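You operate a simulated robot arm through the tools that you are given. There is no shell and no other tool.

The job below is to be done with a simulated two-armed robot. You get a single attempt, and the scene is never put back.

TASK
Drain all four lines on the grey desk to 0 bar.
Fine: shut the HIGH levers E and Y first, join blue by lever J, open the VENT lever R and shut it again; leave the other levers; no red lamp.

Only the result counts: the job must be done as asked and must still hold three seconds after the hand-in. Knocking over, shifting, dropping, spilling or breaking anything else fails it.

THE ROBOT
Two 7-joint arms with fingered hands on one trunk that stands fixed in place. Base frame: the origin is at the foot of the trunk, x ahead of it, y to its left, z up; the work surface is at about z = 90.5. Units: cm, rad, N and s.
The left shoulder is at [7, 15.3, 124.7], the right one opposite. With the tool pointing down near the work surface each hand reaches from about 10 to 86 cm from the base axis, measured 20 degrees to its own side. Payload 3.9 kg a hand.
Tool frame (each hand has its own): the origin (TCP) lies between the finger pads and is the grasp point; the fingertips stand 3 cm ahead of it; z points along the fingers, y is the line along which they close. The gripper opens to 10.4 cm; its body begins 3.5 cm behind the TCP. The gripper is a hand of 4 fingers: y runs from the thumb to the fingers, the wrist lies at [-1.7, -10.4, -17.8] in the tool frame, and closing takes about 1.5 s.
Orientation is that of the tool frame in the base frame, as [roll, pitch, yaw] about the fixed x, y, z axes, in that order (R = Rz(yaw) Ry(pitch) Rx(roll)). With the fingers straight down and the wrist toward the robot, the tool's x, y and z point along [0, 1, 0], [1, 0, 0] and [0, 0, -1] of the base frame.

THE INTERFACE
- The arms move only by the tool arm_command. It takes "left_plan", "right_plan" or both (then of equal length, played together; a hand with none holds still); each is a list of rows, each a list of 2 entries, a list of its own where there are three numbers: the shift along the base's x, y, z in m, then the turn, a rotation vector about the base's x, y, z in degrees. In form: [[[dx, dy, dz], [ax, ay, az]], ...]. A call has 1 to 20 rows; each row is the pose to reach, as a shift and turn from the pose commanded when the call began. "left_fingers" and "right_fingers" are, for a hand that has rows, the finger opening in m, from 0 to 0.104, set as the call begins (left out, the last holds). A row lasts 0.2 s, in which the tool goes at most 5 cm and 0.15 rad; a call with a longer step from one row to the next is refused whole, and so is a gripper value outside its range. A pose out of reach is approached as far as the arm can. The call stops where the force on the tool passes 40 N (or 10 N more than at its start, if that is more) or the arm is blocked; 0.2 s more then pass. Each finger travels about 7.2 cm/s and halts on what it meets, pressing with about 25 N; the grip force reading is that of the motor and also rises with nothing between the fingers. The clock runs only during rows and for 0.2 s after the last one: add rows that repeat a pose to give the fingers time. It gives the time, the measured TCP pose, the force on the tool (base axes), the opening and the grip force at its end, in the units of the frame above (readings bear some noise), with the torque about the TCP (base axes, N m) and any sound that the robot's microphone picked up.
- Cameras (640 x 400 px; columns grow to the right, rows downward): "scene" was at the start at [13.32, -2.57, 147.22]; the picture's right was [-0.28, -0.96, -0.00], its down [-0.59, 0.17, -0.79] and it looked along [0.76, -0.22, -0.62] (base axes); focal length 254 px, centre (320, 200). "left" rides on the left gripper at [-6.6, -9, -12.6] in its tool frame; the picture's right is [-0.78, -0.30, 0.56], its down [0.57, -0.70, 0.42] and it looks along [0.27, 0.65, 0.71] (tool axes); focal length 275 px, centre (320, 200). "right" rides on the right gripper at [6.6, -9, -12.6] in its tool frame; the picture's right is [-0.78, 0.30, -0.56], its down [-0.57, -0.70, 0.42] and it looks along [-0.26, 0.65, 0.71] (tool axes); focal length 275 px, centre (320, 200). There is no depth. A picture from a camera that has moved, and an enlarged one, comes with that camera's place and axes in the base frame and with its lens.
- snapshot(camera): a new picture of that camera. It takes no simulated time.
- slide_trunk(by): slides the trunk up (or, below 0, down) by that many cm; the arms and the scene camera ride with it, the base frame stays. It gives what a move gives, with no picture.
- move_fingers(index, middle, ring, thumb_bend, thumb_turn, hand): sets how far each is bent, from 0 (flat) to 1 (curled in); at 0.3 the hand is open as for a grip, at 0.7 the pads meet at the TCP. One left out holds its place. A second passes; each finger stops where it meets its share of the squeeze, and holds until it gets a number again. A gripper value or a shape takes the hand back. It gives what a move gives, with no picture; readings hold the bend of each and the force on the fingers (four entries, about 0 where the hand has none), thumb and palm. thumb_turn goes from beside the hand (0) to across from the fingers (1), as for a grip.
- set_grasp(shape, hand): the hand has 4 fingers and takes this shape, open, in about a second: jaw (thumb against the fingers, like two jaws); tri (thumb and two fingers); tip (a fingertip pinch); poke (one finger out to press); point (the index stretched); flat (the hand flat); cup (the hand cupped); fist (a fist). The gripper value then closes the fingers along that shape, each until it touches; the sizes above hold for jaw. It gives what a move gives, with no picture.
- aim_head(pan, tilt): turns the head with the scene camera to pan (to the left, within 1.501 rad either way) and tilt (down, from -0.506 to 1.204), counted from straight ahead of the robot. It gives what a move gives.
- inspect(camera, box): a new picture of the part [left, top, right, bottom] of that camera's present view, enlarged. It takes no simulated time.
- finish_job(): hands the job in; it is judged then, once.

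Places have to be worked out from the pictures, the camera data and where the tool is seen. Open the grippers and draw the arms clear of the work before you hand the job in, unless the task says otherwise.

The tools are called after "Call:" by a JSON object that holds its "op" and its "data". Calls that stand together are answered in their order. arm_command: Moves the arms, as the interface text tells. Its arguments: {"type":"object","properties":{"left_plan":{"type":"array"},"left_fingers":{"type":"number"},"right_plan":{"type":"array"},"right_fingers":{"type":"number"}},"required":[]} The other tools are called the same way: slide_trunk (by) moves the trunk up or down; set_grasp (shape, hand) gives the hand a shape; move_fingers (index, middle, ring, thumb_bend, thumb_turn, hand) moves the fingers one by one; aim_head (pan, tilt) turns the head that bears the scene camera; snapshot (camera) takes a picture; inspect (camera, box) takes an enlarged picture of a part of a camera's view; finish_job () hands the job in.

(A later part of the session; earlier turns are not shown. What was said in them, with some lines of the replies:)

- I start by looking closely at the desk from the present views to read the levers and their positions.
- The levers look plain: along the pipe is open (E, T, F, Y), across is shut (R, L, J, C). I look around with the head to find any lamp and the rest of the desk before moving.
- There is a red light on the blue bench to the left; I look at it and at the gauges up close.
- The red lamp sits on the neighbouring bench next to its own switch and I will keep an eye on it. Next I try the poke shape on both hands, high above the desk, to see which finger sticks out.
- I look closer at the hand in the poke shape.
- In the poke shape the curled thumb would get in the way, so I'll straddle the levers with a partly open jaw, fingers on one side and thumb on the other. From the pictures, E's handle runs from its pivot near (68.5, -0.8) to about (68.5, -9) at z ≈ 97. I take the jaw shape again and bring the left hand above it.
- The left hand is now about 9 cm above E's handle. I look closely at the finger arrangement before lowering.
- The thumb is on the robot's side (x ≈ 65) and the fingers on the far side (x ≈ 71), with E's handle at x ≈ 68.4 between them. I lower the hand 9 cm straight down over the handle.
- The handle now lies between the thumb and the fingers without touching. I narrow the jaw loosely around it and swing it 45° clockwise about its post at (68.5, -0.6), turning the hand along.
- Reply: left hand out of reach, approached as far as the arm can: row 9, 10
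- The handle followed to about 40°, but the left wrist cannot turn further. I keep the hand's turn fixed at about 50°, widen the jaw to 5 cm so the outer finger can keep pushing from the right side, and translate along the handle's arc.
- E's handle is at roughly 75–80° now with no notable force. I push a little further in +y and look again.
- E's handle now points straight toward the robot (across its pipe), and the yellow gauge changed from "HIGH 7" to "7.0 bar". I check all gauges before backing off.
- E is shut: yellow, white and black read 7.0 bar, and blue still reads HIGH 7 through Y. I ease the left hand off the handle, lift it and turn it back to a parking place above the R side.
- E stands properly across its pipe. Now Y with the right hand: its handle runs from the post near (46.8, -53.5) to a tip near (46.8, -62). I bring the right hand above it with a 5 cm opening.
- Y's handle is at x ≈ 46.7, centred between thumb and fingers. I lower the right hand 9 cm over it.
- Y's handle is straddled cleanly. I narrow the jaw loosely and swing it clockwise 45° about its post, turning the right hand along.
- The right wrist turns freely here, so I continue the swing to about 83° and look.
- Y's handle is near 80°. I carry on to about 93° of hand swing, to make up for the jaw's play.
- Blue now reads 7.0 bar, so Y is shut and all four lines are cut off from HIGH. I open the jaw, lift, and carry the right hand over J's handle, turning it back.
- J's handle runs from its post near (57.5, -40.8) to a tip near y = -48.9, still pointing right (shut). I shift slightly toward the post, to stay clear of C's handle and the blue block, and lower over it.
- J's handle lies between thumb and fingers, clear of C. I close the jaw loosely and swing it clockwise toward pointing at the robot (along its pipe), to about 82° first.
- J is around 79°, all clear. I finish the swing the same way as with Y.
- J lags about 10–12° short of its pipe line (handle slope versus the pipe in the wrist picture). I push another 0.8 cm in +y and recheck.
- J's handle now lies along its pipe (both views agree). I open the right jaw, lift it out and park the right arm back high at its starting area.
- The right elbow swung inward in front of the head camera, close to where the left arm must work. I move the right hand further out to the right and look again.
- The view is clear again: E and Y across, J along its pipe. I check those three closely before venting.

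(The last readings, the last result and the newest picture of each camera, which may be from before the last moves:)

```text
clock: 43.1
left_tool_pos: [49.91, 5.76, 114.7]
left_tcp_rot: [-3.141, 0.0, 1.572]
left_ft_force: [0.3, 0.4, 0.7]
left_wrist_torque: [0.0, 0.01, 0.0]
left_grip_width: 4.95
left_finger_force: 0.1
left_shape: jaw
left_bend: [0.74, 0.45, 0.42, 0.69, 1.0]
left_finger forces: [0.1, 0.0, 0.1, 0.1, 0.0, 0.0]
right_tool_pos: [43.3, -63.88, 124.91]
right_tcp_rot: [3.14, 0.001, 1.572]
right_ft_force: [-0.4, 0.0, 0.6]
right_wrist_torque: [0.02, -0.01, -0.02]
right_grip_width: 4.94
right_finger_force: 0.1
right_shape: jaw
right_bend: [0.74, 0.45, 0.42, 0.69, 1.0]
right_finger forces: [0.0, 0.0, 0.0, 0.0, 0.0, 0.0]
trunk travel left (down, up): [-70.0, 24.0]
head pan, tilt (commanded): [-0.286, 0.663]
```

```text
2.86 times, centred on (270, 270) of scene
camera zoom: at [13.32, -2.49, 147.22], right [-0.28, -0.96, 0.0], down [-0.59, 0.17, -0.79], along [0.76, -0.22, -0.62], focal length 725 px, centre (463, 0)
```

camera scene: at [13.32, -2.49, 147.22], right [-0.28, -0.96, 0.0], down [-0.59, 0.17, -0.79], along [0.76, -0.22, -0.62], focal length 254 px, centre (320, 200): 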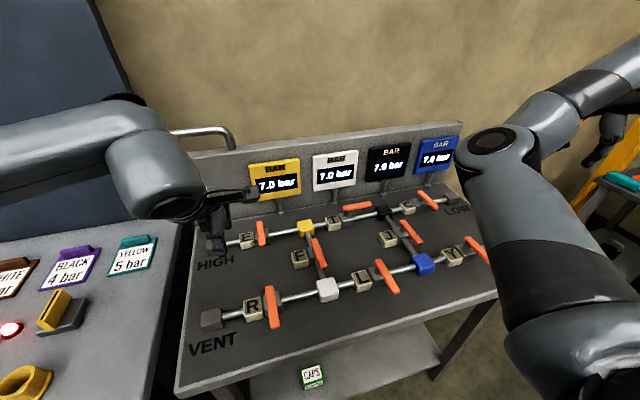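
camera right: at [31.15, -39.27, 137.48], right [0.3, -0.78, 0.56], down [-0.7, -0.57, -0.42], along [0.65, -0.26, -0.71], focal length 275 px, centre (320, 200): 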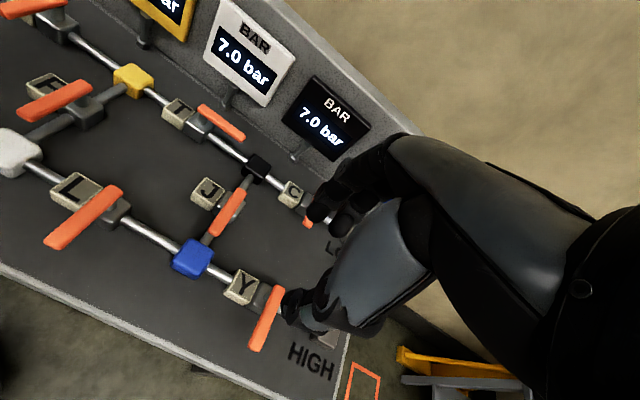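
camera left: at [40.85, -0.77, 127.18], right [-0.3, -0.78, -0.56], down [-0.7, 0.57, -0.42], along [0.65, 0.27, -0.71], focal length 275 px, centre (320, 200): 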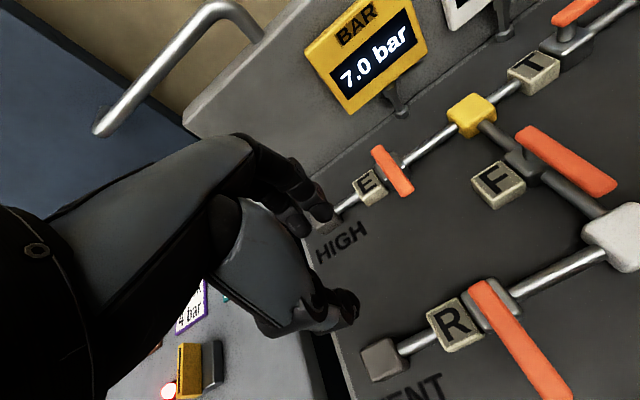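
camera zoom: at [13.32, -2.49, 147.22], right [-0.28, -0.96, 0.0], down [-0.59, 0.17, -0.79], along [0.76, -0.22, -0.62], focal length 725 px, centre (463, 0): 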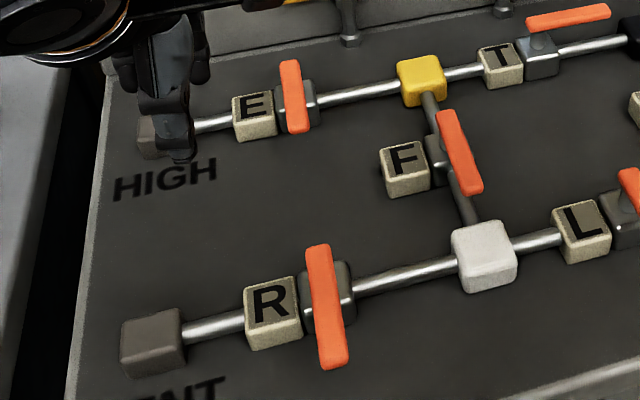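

E and Y are across and J is along. For R (its post near (46.5, -0.8), handle pointing at the robot) I'll push with the closed left hand from its left side, swinging it toward -y. First I close the left hand and bring it above the left side of R's handle.

Call:
{"op": "arm_command", "data": {"left_plan": [[[-0.02, 0, 0], [0, 0, 0]], [[-0.045, -0.003, -0.01], [0, 0, 0]], [[-0.07, -0.008, -0.03], [0, 0, 0]], [[-0.09, -0.012, -0.055], [0, 0, 0]], [[-0.103, -0.0175, -0.08], [0, 0, 0]], [[-0.103, -0.0175, -0.107], [0, 0, 0]], [[-0.103, -0.0175, -0.107], [0, 0, 0]]], "left_fingers": 0.0}}

Call:
{"op": "snapshot", "data": {"camera": "left"}}

Call:
{"op": "inspect", "data": {"camera": "scene", "box": [150, 180, 350, 360]}}

Call:
{"op": "snapshot", "data": {"camera": "right"}}

```text
clock: 44.7
left_tool_pos: [39.5, 4.02, 104.16]
left_tcp_rot: [-3.141, -0.001, 1.57]
left_ft_force: [-0.2, 0.4, -0.4]
left_wrist_torque: [0.0, 0.0, -0.03]
left_grip_width: 0.01
left_finger_force: 25.1
left_shape: jaw
left_bend: [0.7, 0.7, 0.7, 0.49, 1.0]
left_finger forces: [0.1, 0.1, 0.1, 0.0, 0.0, 0.0]
right_tool_pos: [43.16, -63.91, 124.92]
right_tcp_rot: [3.14, 0.001, 1.571]
right_ft_force: [0.0, -0.1, -0.6]
right_wrist_torque: [0.03, 0.01, -0.04]
right_grip_width: 4.98
right_finger_force: 0.1
right_shape: jaw
right_bend: [0.74, 0.45, 0.42, 0.69, 1.0]
right_finger forces: [0.0, 0.0, 0.0, 0.2, 0.0, 0.1]
trunk travel left (down, up): [-70.0, 24.0]
head pan, tilt (commanded): [-0.286, 0.663]
```

```text
taken
camera left: at [30.48, -2.54, 116.61], right [-0.3, -0.78, -0.56], down [-0.7, 0.57, -0.42], along [0.65, 0.27, -0.71], focal length 275 px, centre (320, 200)
```

left: 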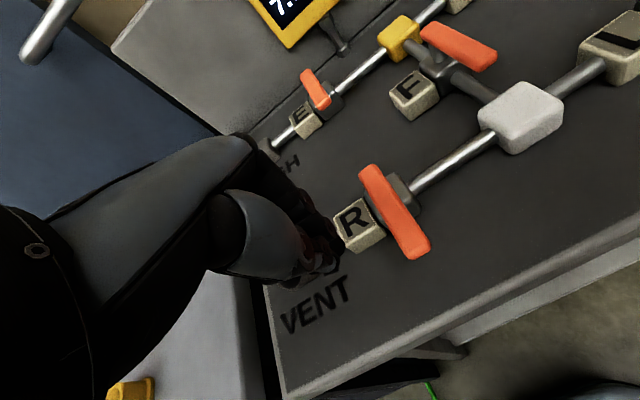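

```text
2.22 times, centred on (250, 270) of scene
camera zoom: at [13.28, -2.56, 147.22], right [-0.28, -0.96, 0.0], down [-0.59, 0.17, -0.79], along [0.76, -0.22, -0.62], focal length 564 px, centre (476, 44)
```

zoom: 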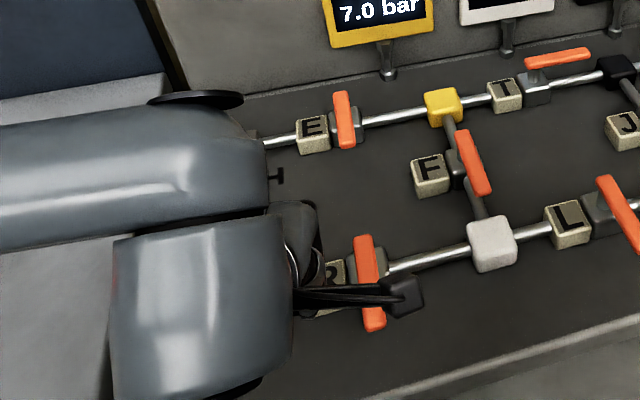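

```text
taken
camera right: at [34.25, -57.22, 137.49], right [0.3, -0.78, 0.56], down [-0.7, -0.57, -0.42], along [0.65, -0.26, -0.71], focal length 275 px, centre (320, 200)
```

right: 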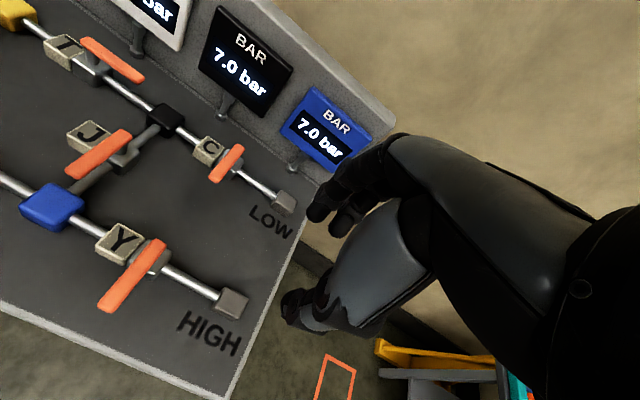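

The closed left hand is left of R's handle. I lower it to handle height, beside the handle.

Call:
{"op": "arm_command", "data": {"left_plan": [[[0.001, 0, -0.015], [0, 0, 0]], [[0.001, 0, -0.03], [0, 0, 0]], [[0.001, -0.003, -0.045], [0, 0, 0]], [[0.001, -0.006, -0.055], [0, 0, 0]], [[0.001, -0.008, -0.063], [0, 0, 0]], [[0.001, -0.008, -0.063], [0, 0, 0]]]}}

Call:
{"op": "snapshot", "data": {"camera": "left"}}

Call:
{"op": "inspect", "data": {"camera": "left", "box": [220, 120, 480, 320]}}

```text
clock: 46.1
left_tool_pos: [39.63, 3.27, 97.7]
left_tcp_rot: [3.141, -0.001, 1.573]
left_ft_force: [0.1, -0.2, 0.6]
left_wrist_torque: [0.01, 0.0, 0.01]
left_grip_width: 0.0
left_finger_force: 25.2
left_shape: jaw
left_bend: [0.7, 0.7, 0.7, 0.49, 1.0]
left_finger forces: [0.0, 0.0, 0.0, 0.0, 0.0, 0.0]
right_tool_pos: [43.3, -63.86, 124.93]
right_tcp_rot: [-3.141, -0.001, 1.571]
right_ft_force: [-0.6, -0.3, -0.8]
right_wrist_torque: [-0.03, 0.02, -0.02]
right_grip_width: 4.97
right_finger_force: 0.0
right_shape: jaw
right_bend: [0.74, 0.45, 0.42, 0.69, 1.0]
right_finger forces: [0.0, 0.0, 0.0, 0.0, 0.0, 0.0]
trunk travel left (down, up): [-70.0, 24.0]
head pan, tilt (commanded): [-0.286, 0.663]
```

```text
taken
camera left: at [30.63, -3.3, 110.24], right [-0.3, -0.78, -0.56], down [-0.7, 0.57, -0.42], along [0.65, 0.27, -0.71], focal length 275 px, centre (320, 200)
```

left: 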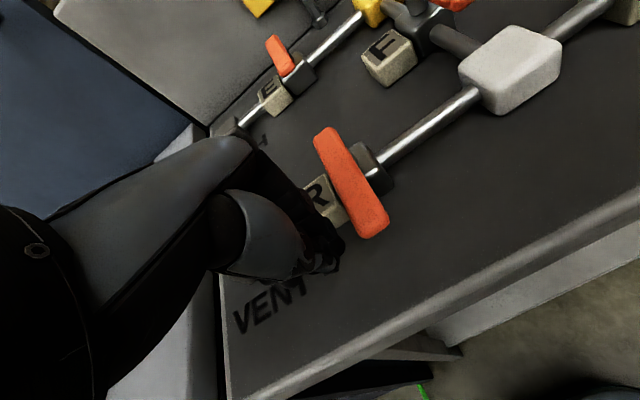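

```text
2.00 times, centred on (350, 220) of left
camera zoom: at [30.63, -3.3, 110.24], right [-0.3, -0.78, -0.56], down [-0.7, 0.57, -0.42], along [0.65, 0.27, -0.71], focal length 551 px, centre (260, 160)
```

zoom: 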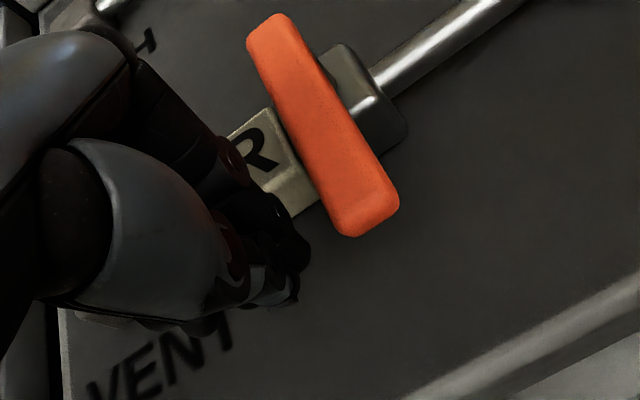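

The fingers stand beside R's handle, clear of it. All HIGH levers are shut, so I now push R's handle to the right and follow its arc to about 45°.

Call:
{"op": "arm_command", "data": {"left_plan": [[[0, -0.01, 0], [0, 0, 0]], [[0, -0.019, 0], [0, 0, 0]], [[-0.001, -0.027, 0], [0, 0, 0]], [[-0.003, -0.035, 0], [0, 0, 0]], [[-0.002, -0.043, 0], [0, 0, 0]], [[-0.001, -0.051, 0], [0, 0, 0]], [[0.002, -0.059, 0], [0, 0, 0]], [[0.005, -0.067, 0], [0, 0, 0]], [[0.005, -0.067, 0], [0, 0, 0]]]}}

Call:
{"op": "snapshot", "data": {"camera": "left"}}

Call:
{"op": "snapshot", "data": {"camera": "scene"}}

```text
clock: 48.1
left_tool_pos: [40.17, -3.47, 97.86]
left_tcp_rot: [-3.141, -0.001, 1.57]
left_ft_force: [-1.0, -0.5, -0.5]
left_wrist_torque: [0.01, -0.01, 0.01]
left_grip_width: 0.0
left_finger_force: 25.0
left_shape: jaw
left_bend: [0.7, 0.7, 0.7, 0.49, 1.0]
left_finger forces: [0.0, 0.1, 0.0, 0.1, 0.1, 0.0]
right_tool_pos: [43.3, -63.78, 124.93]
right_tcp_rot: [3.141, 0.001, 1.57]
right_ft_force: [0.2, 0.1, 0.3]
right_wrist_torque: [0.05, -0.02, -0.01]
right_grip_width: 4.94
right_finger_force: 0.0
right_shape: jaw
right_bend: [0.74, 0.45, 0.42, 0.69, 1.0]
right_finger forces: [0.1, 0.0, 0.0, 0.0, 0.1, 0.1]
trunk travel left (down, up): [-70.0, 24.0]
head pan, tilt (commanded): [-0.286, 0.663]
```

```text
taken
camera left: at [31.13, -10.03, 110.29], right [-0.3, -0.78, -0.56], down [-0.7, 0.57, -0.42], along [0.65, 0.27, -0.71], focal length 275 px, centre (320, 200)
```

left: 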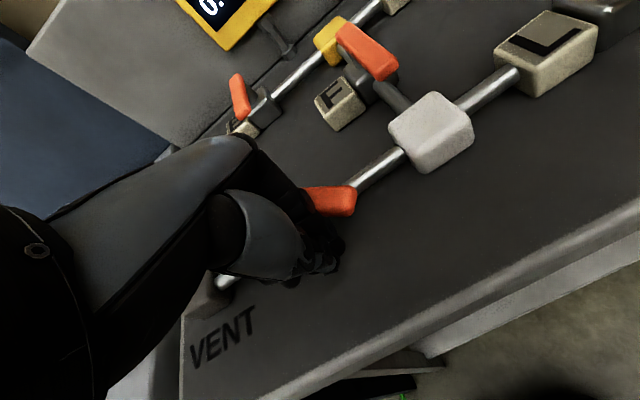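

```text
taken
camera scene: at [13.31, -2.55, 147.22], right [-0.28, -0.96, 0.0], down [-0.59, 0.17, -0.79], along [0.76, -0.22, -0.62], focal length 254 px, centre (320, 200)
```

scene: 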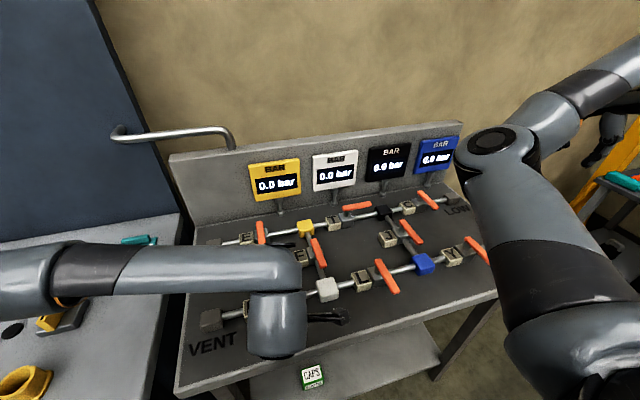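

The gauges already drop. I look at all four and at the lamp on the left bench.

Call:
{"op": "inspect", "data": {"camera": "scene", "box": [230, 130, 470, 220]}}

Call:
{"op": "inspect", "data": {"camera": "scene", "box": [0, 290, 120, 400]}}

Call:
{"op": "snapshot", "data": {"camera": "right"}}

```text
2.67 times, centred on (350, 175) of scene
camera zoom: at [13.31, -2.55, 147.22], right [-0.28, -0.96, 0.0], down [-0.59, 0.17, -0.79], along [0.76, -0.22, -0.62], focal length 676 px, centre (240, 267)
```

zoom: 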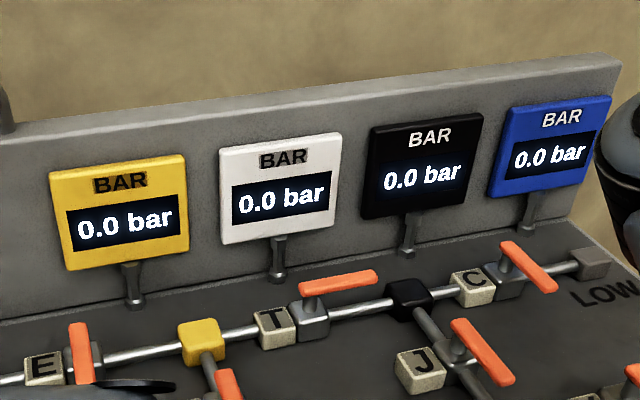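

```text
3.64 times, centred on (60, 345) of scene
camera zoom: at [13.31, -2.55, 147.22], right [-0.28, -0.96, 0.0], down [-0.59, 0.17, -0.79], along [0.76, -0.22, -0.62], focal length 922 px, centre (1266, -327)
```

zoom: 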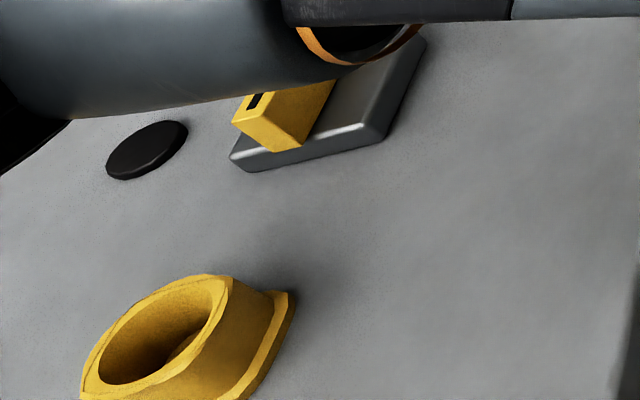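

```text
taken
camera right: at [34.27, -57.21, 137.49], right [0.3, -0.78, 0.56], down [-0.7, -0.57, -0.42], along [0.65, -0.27, -0.71], focal length 275 px, centre (320, 200)
```

right: 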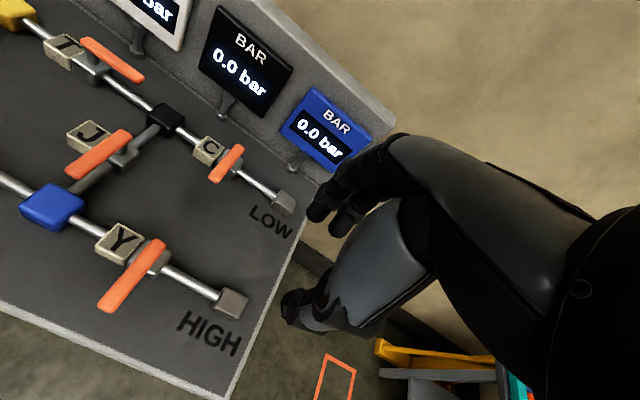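

All four gauges read 0.0 bar and the bench lamp has gone dark. I open R the rest of the way so that it counts as fully open and the lines drain completely.

Call:
{"op": "arm_command", "data": {"left_plan": [[[0.004, -0.007, 0], [0, 0, 0]], [[0.009, -0.013, 0], [0, 0, 0]], [[0.015, -0.018, 0], [0, 0, 0]], [[0.022, -0.023, 0], [0, 0, 0]], [[0.029, -0.027, 0], [0, 0, 0]], [[0.034, -0.03, 0], [0, 0, 0]], [[0.034, -0.03, 0], [0, 0, 0]]]}}

Call:
{"op": "snapshot", "data": {"camera": "left"}}

Call:
{"op": "snapshot", "data": {"camera": "scene"}}

```text
clock: 49.7
left_tool_pos: [43.23, -6.36, 98.07]
left_tcp_rot: [3.137, 0.002, 1.57]
left_ft_force: [-14.3, 6.3, 12.1]
left_wrist_torque: [0.14, -0.27, 0.31]
left_grip_width: 0.0
left_finger_force: 25.0
left_shape: jaw
left_bend: [0.7, 0.7, 0.7, 0.5, 1.0]
left_finger forces: [0.0, 19.1, 0.7, 0.1, 0.0, 0.0]
right_tool_pos: [42.93, -63.69, 125.16]
right_tcp_rot: [3.137, 0.002, 1.572]
right_ft_force: [-0.2, -0.4, 0.5]
right_wrist_torque: [0.0, 0.01, -0.02]
right_grip_width: 4.96
right_finger_force: 0.0
right_shape: jaw
right_bend: [0.74, 0.45, 0.42, 0.69, 1.0]
right_finger forces: [0.0, 0.1, 0.0, 0.0, 0.0, 0.0]
trunk travel left (down, up): [-70.0, 24.0]
head pan, tilt (commanded): [-0.286, 0.663]
```

```text
taken
camera left: at [34.15, -12.9, 110.42], right [-0.29, -0.78, -0.56], down [-0.7, 0.57, -0.43], along [0.65, 0.26, -0.71], focal length 275 px, centre (320, 200)
```

left: 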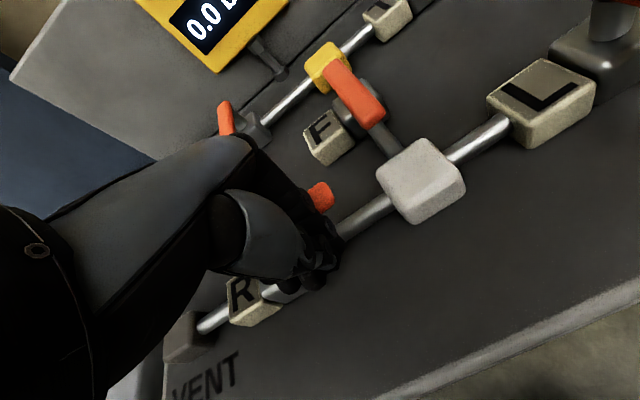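

```text
taken
camera scene: at [12.76, -2.4, 147.28], right [-0.28, -0.96, 0.0], down [-0.59, 0.17, -0.79], along [0.76, -0.22, -0.61], focal length 254 px, centre (320, 200)
```

scene: 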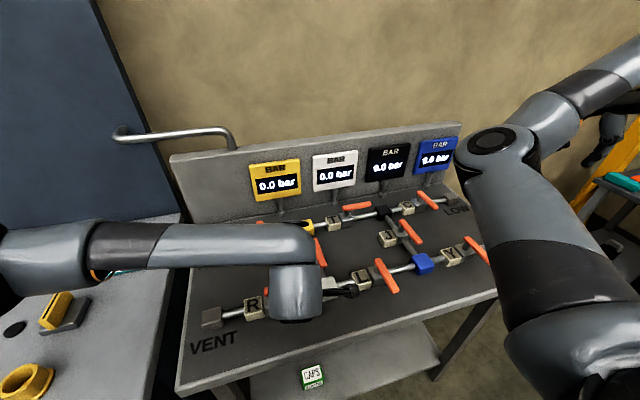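

R's handle has reached its open stop (14 N back-force), and the gauges stay at 0.0. I back off, lift, and open the jaw above the handle for the shutting swing.

Call:
{"op": "arm_command", "data": {"left_plan": [[[-0.008, 0, 0], [0, 0, 0]], [[-0.02, 0, 0], [0, 0, 0]], [[-0.02, 0, 0.03], [0, 0, 0]], [[-0.02, 0, 0.06], [0, 0, 0]], [[-0.01, -0.002, 0.09], [0, 0, 0]], [[0.01, -0.004, 0.095], [0, 0, 0]], [[0.031, -0.006, 0.095], [0, 0, 0]], [[0.031, -0.006, 0.095], [0, 0, 0]]]}}

Call:
{"op": "arm_command", "data": {"left_plan": [[[0, 0, 0], [0, 0, 0]], [[0, 0, 0], [0, 0, 0]], [[0, 0, 0], [0, 0, 0]], [[0, 0, 0], [0, 0, 0]]], "left_fingers": 0.05}}

Call:
{"op": "snapshot", "data": {"camera": "left"}}

Call:
{"op": "snapshot", "data": {"camera": "scene"}}

```text
clock: 51.5
left_tool_pos: [46.79, -7.03, 107.34]
left_tcp_rot: [-3.141, 0.0, 1.572]
left_ft_force: [-0.2, -0.6, 0.7]
left_wrist_torque: [0.03, 0.0, -0.02]
left_grip_width: 0.0
left_finger_force: 24.7
left_shape: jaw
left_bend: [0.7, 0.7, 0.7, 0.5, 1.0]
left_finger forces: [0.1, 0.0, 0.0, 0.0, 0.0, 0.1]
right_tool_pos: [43.16, -63.79, 124.94]
right_tcp_rot: [-3.14, 0.0, 1.57]
right_ft_force: [0.9, 0.1, 0.3]
right_wrist_torque: [0.01, 0.02, -0.01]
right_grip_width: 4.98
right_finger_force: 0.0
right_shape: jaw
right_bend: [0.74, 0.45, 0.42, 0.69, 1.0]
right_finger forces: [0.0, 0.0, 0.0, 0.1, 0.0, 0.0]
trunk travel left (down, up): [-70.0, 24.0]
head pan, tilt (commanded): [-0.286, 0.663]
```

```text
clock: 52.5
left_tool_pos: [46.69, -7.2, 107.37]
left_tcp_rot: [-3.141, 0.0, 1.57]
left_ft_force: [0.1, 0.1, 0.3]
left_wrist_torque: [-0.03, -0.03, 0.0]
left_grip_width: 4.96
left_finger_force: 0.0
left_shape: jaw
left_bend: [0.74, 0.45, 0.42, 0.69, 1.0]
left_finger forces: [0.0, 0.0, 0.0, 0.0, 0.0, 0.1]
right_tool_pos: [43.36, -63.88, 124.83]
right_tcp_rot: [3.14, 0.001, 1.569]
right_ft_force: [0.7, 0.1, -0.2]
right_wrist_torque: [-0.01, -0.02, -0.02]
right_grip_width: 4.96
right_finger_force: 0.0
right_shape: jaw
right_bend: [0.74, 0.45, 0.42, 0.69, 1.0]
right_finger forces: [0.0, 0.0, 0.1, 0.1, 0.0, 0.0]
trunk travel left (down, up): [-70.0, 24.0]
head pan, tilt (commanded): [-0.286, 0.663]
```

```text
taken
camera left: at [37.71, -13.7, 119.83], right [-0.3, -0.78, -0.56], down [-0.7, 0.57, -0.42], along [0.65, 0.27, -0.71], focal length 275 px, centre (320, 200)
```

left: 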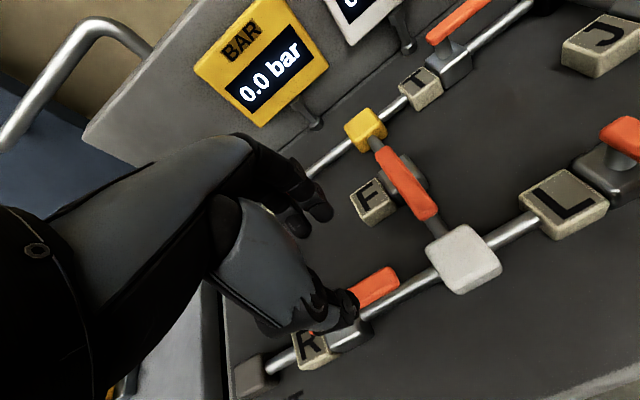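

```text
taken
camera scene: at [13.33, -2.58, 147.22], right [-0.28, -0.96, 0.0], down [-0.59, 0.17, -0.79], along [0.76, -0.22, -0.62], focal length 254 px, centre (320, 200)
```

scene: 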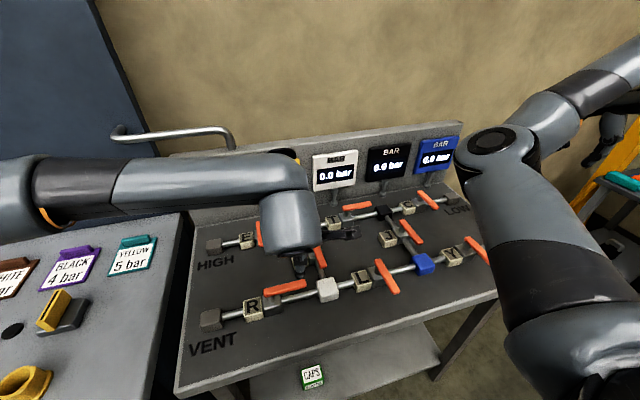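

R is open along its pipe and the lamp is off. I lower the open left jaw over R's handle.

Call:
{"op": "arm_command", "data": {"left_plan": [[[-0.001, 0, -0.015], [0, 0, 0]], [[-0.002, 0, -0.03], [0, 0, 0]], [[-0.002, 0.001, -0.045], [0, 0, 0]], [[-0.002, 0.001, -0.06], [0, 0, 0]], [[-0.002, 0.001, -0.075], [0, 0, 0]], [[-0.002, 0.001, -0.085], [0, 0, 0]], [[-0.002, 0.001, -0.0955], [0, 0, 0]], [[-0.002, 0.001, -0.0955], [0, 0, 0]]]}}

Call:
{"op": "snapshot", "data": {"camera": "left"}}

Call:
{"op": "inspect", "data": {"camera": "scene", "box": [190, 200, 370, 340]}}

```text
clock: 54.3
left_tool_pos: [46.39, -6.87, 97.73]
left_tcp_rot: [-3.141, 0.0, 1.573]
left_ft_force: [-0.2, 1.0, 0.0]
left_wrist_torque: [-0.03, 0.01, 0.0]
left_grip_width: 4.99
left_finger_force: 0.0
left_shape: jaw
left_bend: [0.74, 0.45, 0.42, 0.69, 1.0]
left_finger forces: [0.0, 0.0, 0.0, 0.0, 0.1, 0.0]
right_tool_pos: [43.14, -63.95, 125.0]
right_tcp_rot: [3.141, 0.0, 1.57]
right_ft_force: [-0.5, -0.4, -0.5]
right_wrist_torque: [-0.01, 0.02, 0.02]
right_grip_width: 4.95
right_finger_force: 0.0
right_shape: jaw
right_bend: [0.74, 0.45, 0.42, 0.69, 1.0]
right_finger forces: [0.1, 0.0, 0.0, 0.0, 0.0, 0.0]
trunk travel left (down, up): [-70.0, 24.0]
head pan, tilt (commanded): [-0.286, 0.663]
```

```text
taken
camera left: at [37.46, -13.51, 110.26], right [-0.3, -0.78, -0.56], down [-0.7, 0.57, -0.42], along [0.65, 0.27, -0.71], focal length 275 px, centre (320, 200)
```

left: 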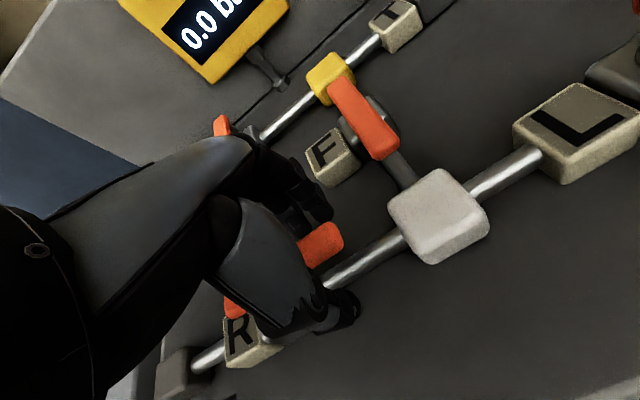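

```text
2.86 times, centred on (280, 270) of scene
camera zoom: at [13.31, -2.58, 147.22], right [-0.28, -0.96, 0.0], down [-0.59, 0.17, -0.79], along [0.76, -0.22, -0.62], focal length 725 px, centre (434, 0)
```

zoom: 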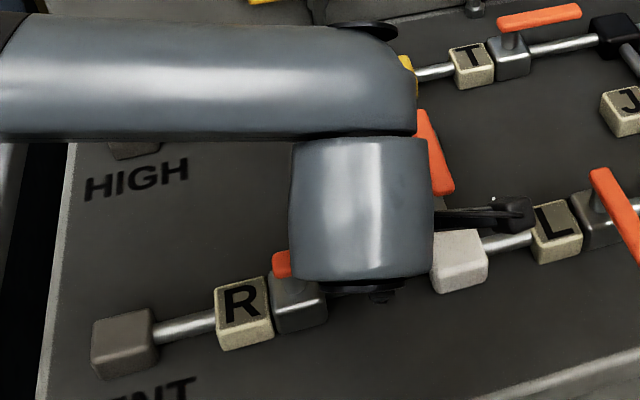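

The handle is straddled just like E's. I close the jaw loosely and swing clockwise 37.5°.

Call:
{"op": "arm_command", "data": {"left_plan": [[[0, 0, 0], [0, 0, 0]], [[0, 0, 0], [0, 0, 0]], [[0, 0, 0], [0, 0, 0]], [[-0.008, 0.0005, 0], [0, 0, -7.5]], [[-0.0158, 0.0021, 0], [0, 0, -15]], [[-0.0233, 0.0046, 0], [0, 0, -22.5]], [[-0.0305, 0.0082, 0], [0, 0, -30]], [[-0.0371, 0.0126, 0], [0, 0, -37.5]], [[-0.0371, 0.0126, 0], [0, 0, -37.5]]], "left_fingers": 0.024}}

Call:
{"op": "snapshot", "data": {"camera": "left"}}

Call:
{"op": "snapshot", "data": {"camera": "scene"}}

```text
clock: 56.3
left_tool_pos: [42.81, -5.62, 97.63]
left_tcp_rot: [3.141, 0.0, 0.916]
left_ft_force: [0.7, -0.7, -1.2]
left_wrist_torque: [0.02, -0.01, -0.03]
left_grip_width: 2.41
left_finger_force: 0.1
left_shape: jaw
left_bend: [0.73, 0.57, 0.55, 0.74, 1.0]
left_finger forces: [0.2, 0.0, 0.0, 0.1, 0.0, 0.0]
right_tool_pos: [43.25, -63.93, 124.98]
right_tcp_rot: [-3.14, -0.001, 1.571]
right_ft_force: [0.0, 0.2, 0.5]
right_wrist_torque: [0.01, 0.02, 0.03]
right_grip_width: 4.95
right_finger_force: 0.0
right_shape: jaw
right_bend: [0.74, 0.45, 0.42, 0.69, 1.0]
right_finger forces: [0.1, 0.0, 0.0, 0.0, 0.1, 0.0]
trunk travel left (down, up): [-70.0, 24.0]
head pan, tilt (commanded): [-0.286, 0.663]
```

```text
taken
camera left: at [31.54, -5.37, 110.2], right [-0.71, -0.43, -0.56], down [-0.21, 0.88, -0.42], along [0.68, -0.18, -0.71], focal length 275 px, centre (320, 200)
```

left: 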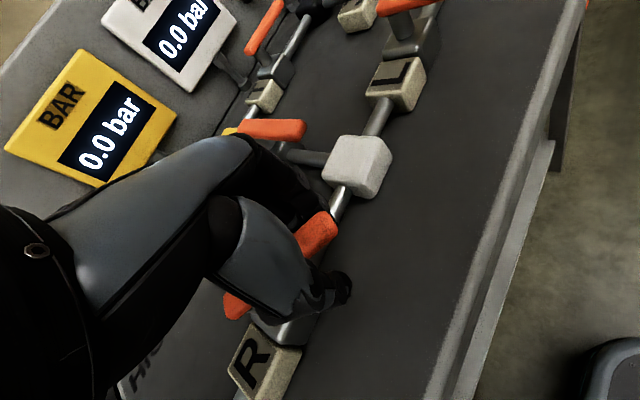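

```text
taken
camera scene: at [13.33, -2.61, 147.22], right [-0.28, -0.96, 0.0], down [-0.59, 0.17, -0.79], along [0.76, -0.22, -0.62], focal length 254 px, centre (320, 200)
```

scene: 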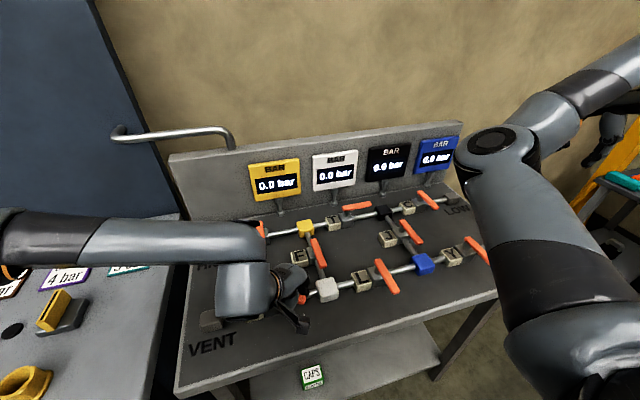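

The swing works as before. I widen the jaw to 5 cm at this hand angle and translate along the arc so the outer finger carries R's handle toward its shut position.

Call:
{"op": "arm_command", "data": {"left_plan": [[[0, 0, 0], [0, 0, 0]], [[0, 0, 0], [0, 0, 0]], [[-0.008, -0.001, 0], [0, 0, 0]], [[-0.016, -0.0005, 0], [0, 0, 0]], [[-0.024, 0.002, 0], [0, 0, 0]], [[-0.032, 0.006, 0], [0, 0, 0]], [[-0.038, 0.0105, 0], [0, 0, 0]], [[-0.0428, 0.0155, 0], [0, 0, 0]], [[-0.0428, 0.0155, 0], [0, 0, 0]]], "left_fingers": 0.05}}

Call:
{"op": "snapshot", "data": {"camera": "left"}}

Call:
{"op": "snapshot", "data": {"camera": "scene"}}

```text
clock: 58.3
left_tool_pos: [38.45, -4.19, 97.79]
left_tcp_rot: [3.141, 0.0, 0.917]
left_ft_force: [-0.1, 0.0, -0.2]
left_wrist_torque: [-0.02, 0.02, -0.03]
left_grip_width: 4.97
left_finger_force: 0.0
left_shape: jaw
left_bend: [0.74, 0.45, 0.41, 0.69, 1.0]
left_finger forces: [0.0, 0.0, 0.6, 0.1, 0.0, 0.1]
right_tool_pos: [43.35, -63.93, 124.87]
right_tcp_rot: [3.141, 0.001, 1.573]
right_ft_force: [-0.1, -0.1, 0.1]
right_wrist_torque: [0.0, -0.01, 0.01]
right_grip_width: 4.97
right_finger_force: 0.1
right_shape: jaw
right_bend: [0.74, 0.45, 0.42, 0.69, 1.0]
right_finger forces: [0.0, 0.1, 0.0, 0.1, 0.1, 0.0]
trunk travel left (down, up): [-70.0, 24.0]
head pan, tilt (commanded): [-0.286, 0.663]
```

```text
taken
camera left: at [27.2, -3.89, 110.22], right [-0.71, -0.44, -0.56], down [-0.21, 0.88, -0.42], along [0.68, -0.18, -0.71], focal length 275 px, centre (320, 200)
```

left: 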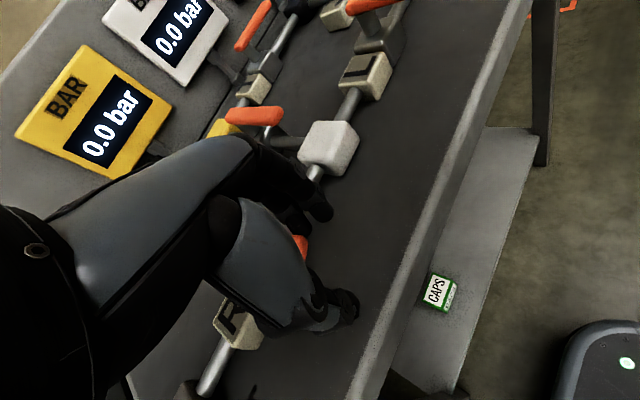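

```text
taken
camera scene: at [13.34, -2.59, 147.22], right [-0.28, -0.96, 0.0], down [-0.59, 0.17, -0.79], along [0.76, -0.22, -0.62], focal length 254 px, centre (320, 200)
```

scene: 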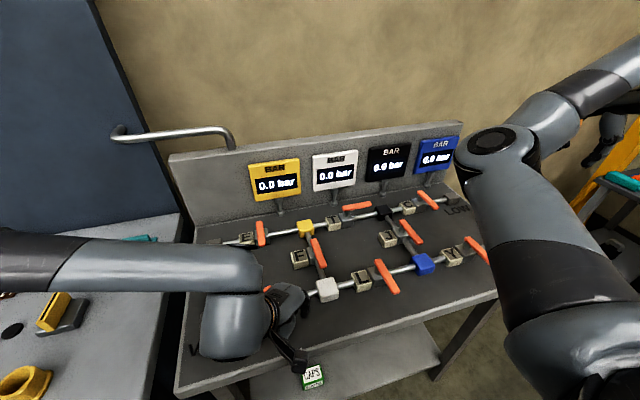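

The state mirrors E's at the same stage (about 75°). I give the last push of 0.9 cm in +y, as with E.

Call:
{"op": "arm_command", "data": {"left_plan": [[[-0.002, 0.003, 0], [0, 0, 0]], [[-0.0035, 0.006, 0], [0, 0, 0]], [[-0.0045, 0.009, 0], [0, 0, 0]], [[-0.0045, 0.009, 0], [0, 0, 0]]]}}

Call:
{"op": "inspect", "data": {"camera": "scene", "box": [180, 200, 380, 400]}}

Call:
{"op": "snapshot", "data": {"camera": "left"}}

```text
clock: 59.3
left_tool_pos: [38.07, -3.12, 97.79]
left_tcp_rot: [-3.141, 0.0, 0.917]
left_ft_force: [-0.5, 0.1, -0.3]
left_wrist_torque: [0.02, 0.01, -0.01]
left_grip_width: 4.99
left_finger_force: 0.0
left_shape: jaw
left_bend: [0.74, 0.45, 0.42, 0.69, 1.0]
left_finger forces: [0.0, 0.0, 0.0, 0.1, 0.1, 0.0]
right_tool_pos: [43.26, -63.84, 124.87]
right_tcp_rot: [-3.141, 0.002, 1.571]
right_ft_force: [0.8, 0.7, 0.1]
right_wrist_torque: [-0.02, -0.01, 0.01]
right_grip_width: 4.97
right_finger_force: 0.1
right_shape: jaw
right_bend: [0.74, 0.45, 0.42, 0.69, 1.0]
right_finger forces: [0.0, 0.0, 0.2, 0.1, 0.0, 0.1]
trunk travel left (down, up): [-70.0, 24.0]
head pan, tilt (commanded): [-0.286, 0.663]
```

```text
2.00 times, centred on (280, 300) of scene
camera zoom: at [13.32, -2.57, 147.22], right [-0.28, -0.96, 0.0], down [-0.59, 0.17, -0.79], along [0.76, -0.22, -0.62], focal length 507 px, centre (400, 0)
```

zoom: 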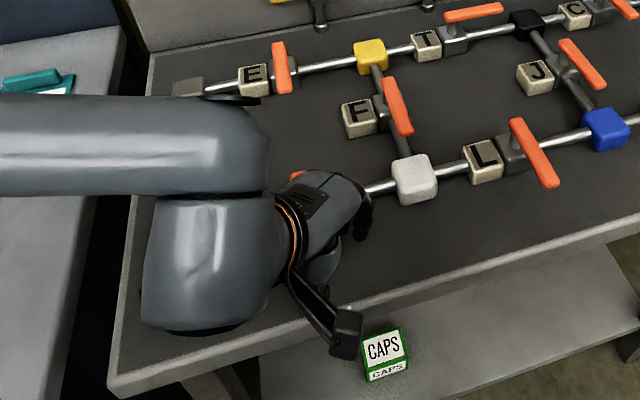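

```text
taken
camera left: at [26.82, -2.93, 110.19], right [-0.71, -0.44, -0.56], down [-0.21, 0.88, -0.42], along [0.68, -0.18, -0.71], focal length 275 px, centre (320, 200)
```

left: 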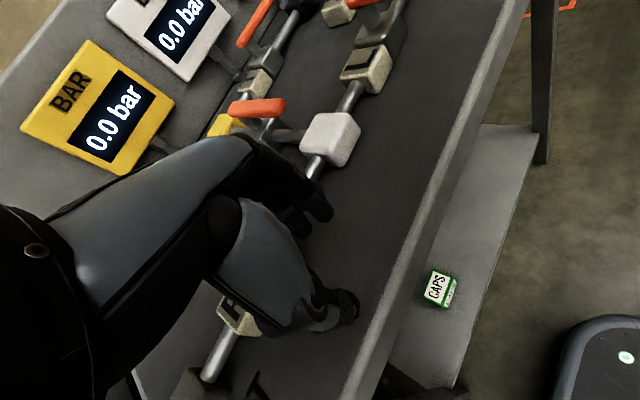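

No unusual force. I ease the left hand off, lift it and park it as before to see R.

Call:
{"op": "arm_command", "data": {"left_plan": [[[0, -0.004, 0], [0, 0, 0]], [[0, -0.007, 0.005], [0, 0, 0]], [[0, -0.007, 0.03], [0, 0, 0]], [[0, -0.007, 0.06], [0, 0, 0]], [[0.005, 0.0, 0.09], [0, 0, 0]], [[0.02, 0.02, 0.12], [0, 0, 8]], [[0.05, 0.04, 0.145], [0, 0, 16]], [[0.08, 0.06, 0.165], [0, 0, 24]], [[0.105, 0.08, 0.17], [0, 0, 32]], [[0.12, 0.092, 0.17], [0, 0, 37.5]], [[0.12, 0.092, 0.17], [0, 0, 37.5]]]}}

Call:
{"op": "snapshot", "data": {"camera": "scene"}}

Call:
{"op": "inspect", "data": {"camera": "scene", "box": [190, 200, 350, 340]}}

Call:
{"op": "snapshot", "data": {"camera": "left"}}

```text
clock: 61.7
left_tool_pos: [50.09, 5.97, 114.74]
left_tcp_rot: [-3.14, 0.001, 1.572]
left_ft_force: [-0.1, -0.6, 0.3]
left_wrist_torque: [-0.01, -0.01, 0.01]
left_grip_width: 4.95
left_finger_force: 0.0
left_shape: jaw
left_bend: [0.74, 0.45, 0.42, 0.69, 1.0]
left_finger forces: [0.0, 0.1, 0.0, 0.0, 0.0, 0.1]
right_tool_pos: [43.18, -63.89, 124.91]
right_tcp_rot: [3.141, 0.0, 1.573]
right_ft_force: [0.0, -0.6, 0.8]
right_wrist_torque: [0.02, 0.03, -0.02]
right_grip_width: 4.96
right_finger_force: 0.1
right_shape: jaw
right_bend: [0.74, 0.45, 0.42, 0.69, 1.0]
right_finger forces: [0.1, 0.0, 0.0, 0.0, 0.0, 0.0]
trunk travel left (down, up): [-70.0, 24.0]
head pan, tilt (commanded): [-0.286, 0.663]
```

```text
taken
camera scene: at [13.29, -2.57, 147.22], right [-0.28, -0.96, 0.0], down [-0.59, 0.17, -0.79], along [0.76, -0.22, -0.62], focal length 254 px, centre (320, 200)
```

scene: 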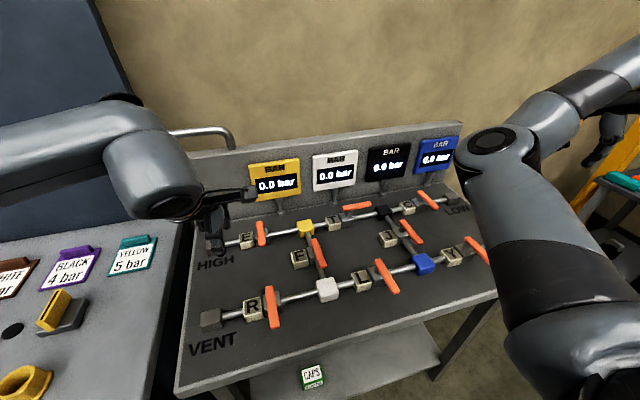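

```text
2.86 times, centred on (270, 270) of scene
camera zoom: at [13.29, -2.57, 147.22], right [-0.28, -0.96, 0.0], down [-0.59, 0.17, -0.79], along [0.76, -0.22, -0.62], focal length 725 px, centre (463, 0)
```

zoom: 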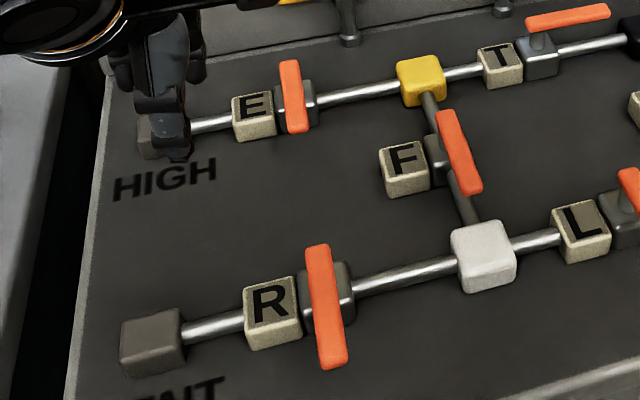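

```text
taken
camera left: at [40.97, -0.62, 127.19], right [-0.29, -0.78, -0.56], down [-0.7, 0.57, -0.42], along [0.65, 0.27, -0.71], focal length 275 px, centre (320, 200)
```

left: 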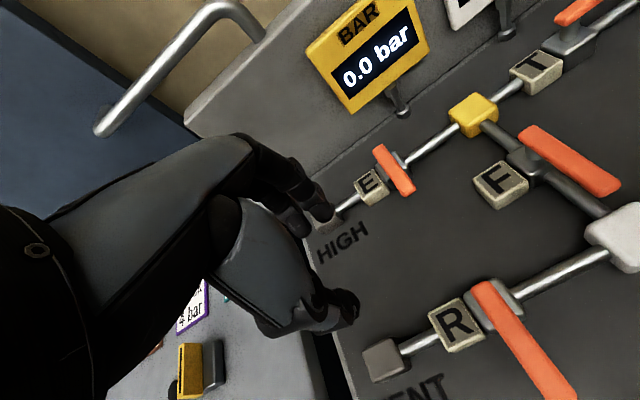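

R stands across its pipe exactly as at the start, and the lamp stays dark. I open both grippers fully and draw both arms up and clear, then check once more.

Call:
{"op": "arm_command", "data": {"left_plan": [[[-0.01, 0.01, 0.02], [0, 0, 0]], [[-0.02, 0.02, 0.04], [0, 0, 0]], [[-0.035, 0.03, 0.06], [0, 0, 0]], [[-0.05, 0.04, 0.08], [0, 0, 0]], [[-0.07, 0.05, 0.1], [0, 0, 0]], [[-0.07, 0.05, 0.1], [0, 0, 0]]], "right_plan": [[[-0.01, 0, 0.01], [0, 0, 0]], [[-0.02, 0, 0.02], [0, 0, 0]], [[-0.03, 0, 0.03], [0, 0, 0]], [[-0.04, 0, 0.03], [0, 0, 0]], [[-0.05, 0, 0.03], [0, 0, 0]], [[-0.05, 0, 0.03], [0, 0, 0]]], "left_fingers": 0.104, "right_fingers": 0.104}}

Call:
{"op": "snapshot", "data": {"camera": "scene"}}

Call:
{"op": "inspect", "data": {"camera": "scene", "box": [230, 130, 470, 220]}}

Call:
{"op": "inspect", "data": {"camera": "scene", "box": [190, 190, 510, 340]}}

Call:
{"op": "snapshot", "data": {"camera": "right"}}

Call:
{"op": "inspect", "data": {"camera": "scene", "box": [0, 260, 140, 400]}}

```text
clock: 63.1
left_tool_pos: [43.23, 11.14, 124.57]
left_tcp_rot: [3.141, -0.001, 1.572]
left_ft_force: [0.3, -0.1, -0.6]
left_wrist_torque: [-0.03, 0.02, 0.02]
left_grip_width: 10.37
left_finger_force: 0.1
left_shape: jaw
left_bend: [0.3, 0.3, 0.3, 0.3, 0.97]
left_finger forces: [0.0, 0.1, 0.0, 0.1, 0.0, 0.1]
right_tool_pos: [38.2, -63.91, 127.82]
right_tcp_rot: [-3.141, 0.001, 1.572]
right_ft_force: [0.0, 0.2, 0.4]
right_wrist_torque: [-0.04, -0.03, -0.04]
right_grip_width: 10.34
right_finger_force: 0.1
right_shape: jaw
right_bend: [0.3, 0.3, 0.3, 0.3, 0.97]
right_finger forces: [0.0, 0.0, 0.1, 0.0, 0.0, 0.0]
trunk travel left (down, up): [-70.0, 24.0]
head pan, tilt (commanded): [-0.286, 0.663]
```

```text
taken
camera scene: at [13.39, -2.58, 147.21], right [-0.28, -0.96, 0.0], down [-0.59, 0.17, -0.79], along [0.76, -0.22, -0.62], focal length 254 px, centre (320, 200)
```

scene: 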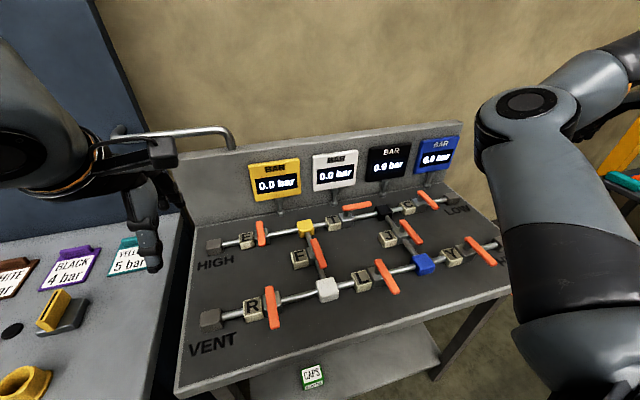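

```text
2.67 times, centred on (350, 175) of scene
camera zoom: at [13.39, -2.58, 147.21], right [-0.28, -0.96, 0.0], down [-0.59, 0.17, -0.79], along [0.76, -0.22, -0.62], focal length 676 px, centre (240, 267)
```

zoom: 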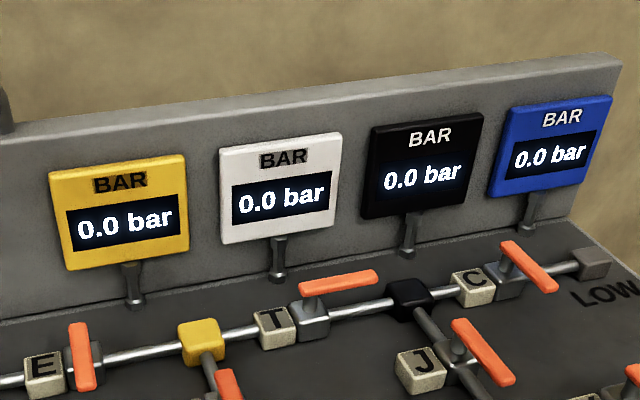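

```text
2.00 times, centred on (350, 265) of scene
camera zoom: at [13.39, -2.58, 147.21], right [-0.28, -0.96, 0.0], down [-0.59, 0.17, -0.79], along [0.76, -0.22, -0.62], focal length 507 px, centre (260, 70)
```

zoom: 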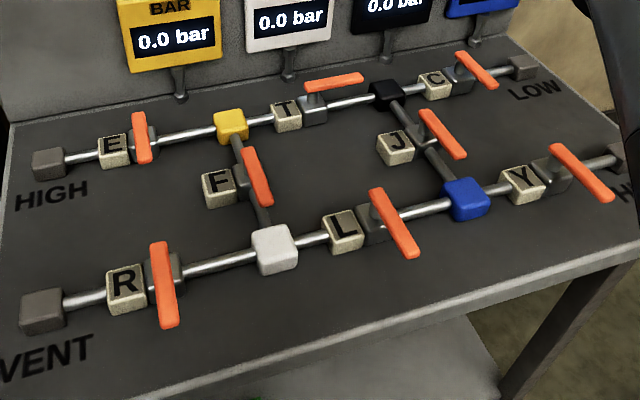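

```text
taken
camera right: at [29.25, -57.27, 140.43], right [0.3, -0.78, 0.56], down [-0.7, -0.57, -0.42], along [0.65, -0.26, -0.71], focal length 275 px, centre (320, 200)
```

right: 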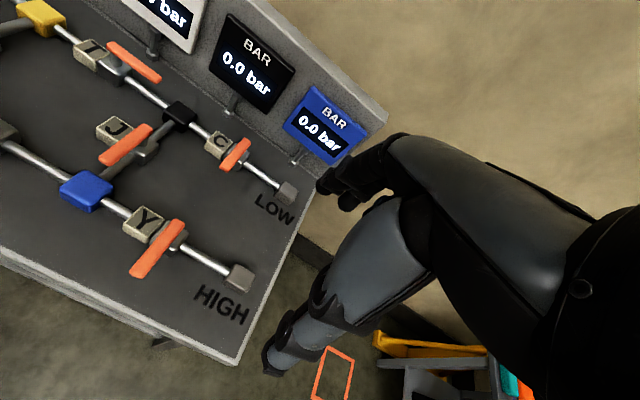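

```text
2.86 times, centred on (70, 330) of scene
camera zoom: at [13.39, -2.58, 147.21], right [-0.28, -0.96, 0.0], down [-0.59, 0.17, -0.79], along [0.76, -0.22, -0.62], focal length 725 px, centre (1034, -171)
```

zoom: 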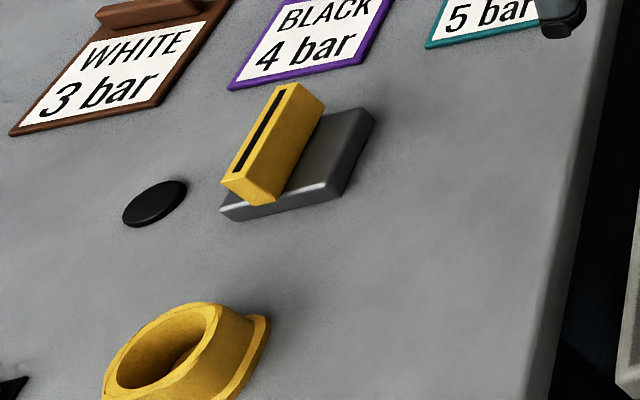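

All four gauges read 0.0 bar and no lamp is lit. E, Y and R are shut, J is open, and T, F, L and C are as they were at the start. Both hands are open and clear, so I hand the job in.

Call:
{"op": "finish_job", "data": {}}

```text
The job is handed in.
```

The job is handed in, and all four lines on the grey desk read 0.0 bar. I don't have the judge's verdict.

- **Order:** I shut E and then Y, joined blue with J, then opened R to its stop and shut it again once the gauges read zero.
- **Levers at the end:** E, Y and R are shut and J is open. I did not touch T, F, L or C, and they look the same as at the start.
- **Red lamp:** the only lamp I found is on the bench to the left of the desk. It was red from the start and went dark when the lines drained. It was still dark at the last check before hand-in.
- **Arms:** both grippers are open and both arms are clear of the desk.
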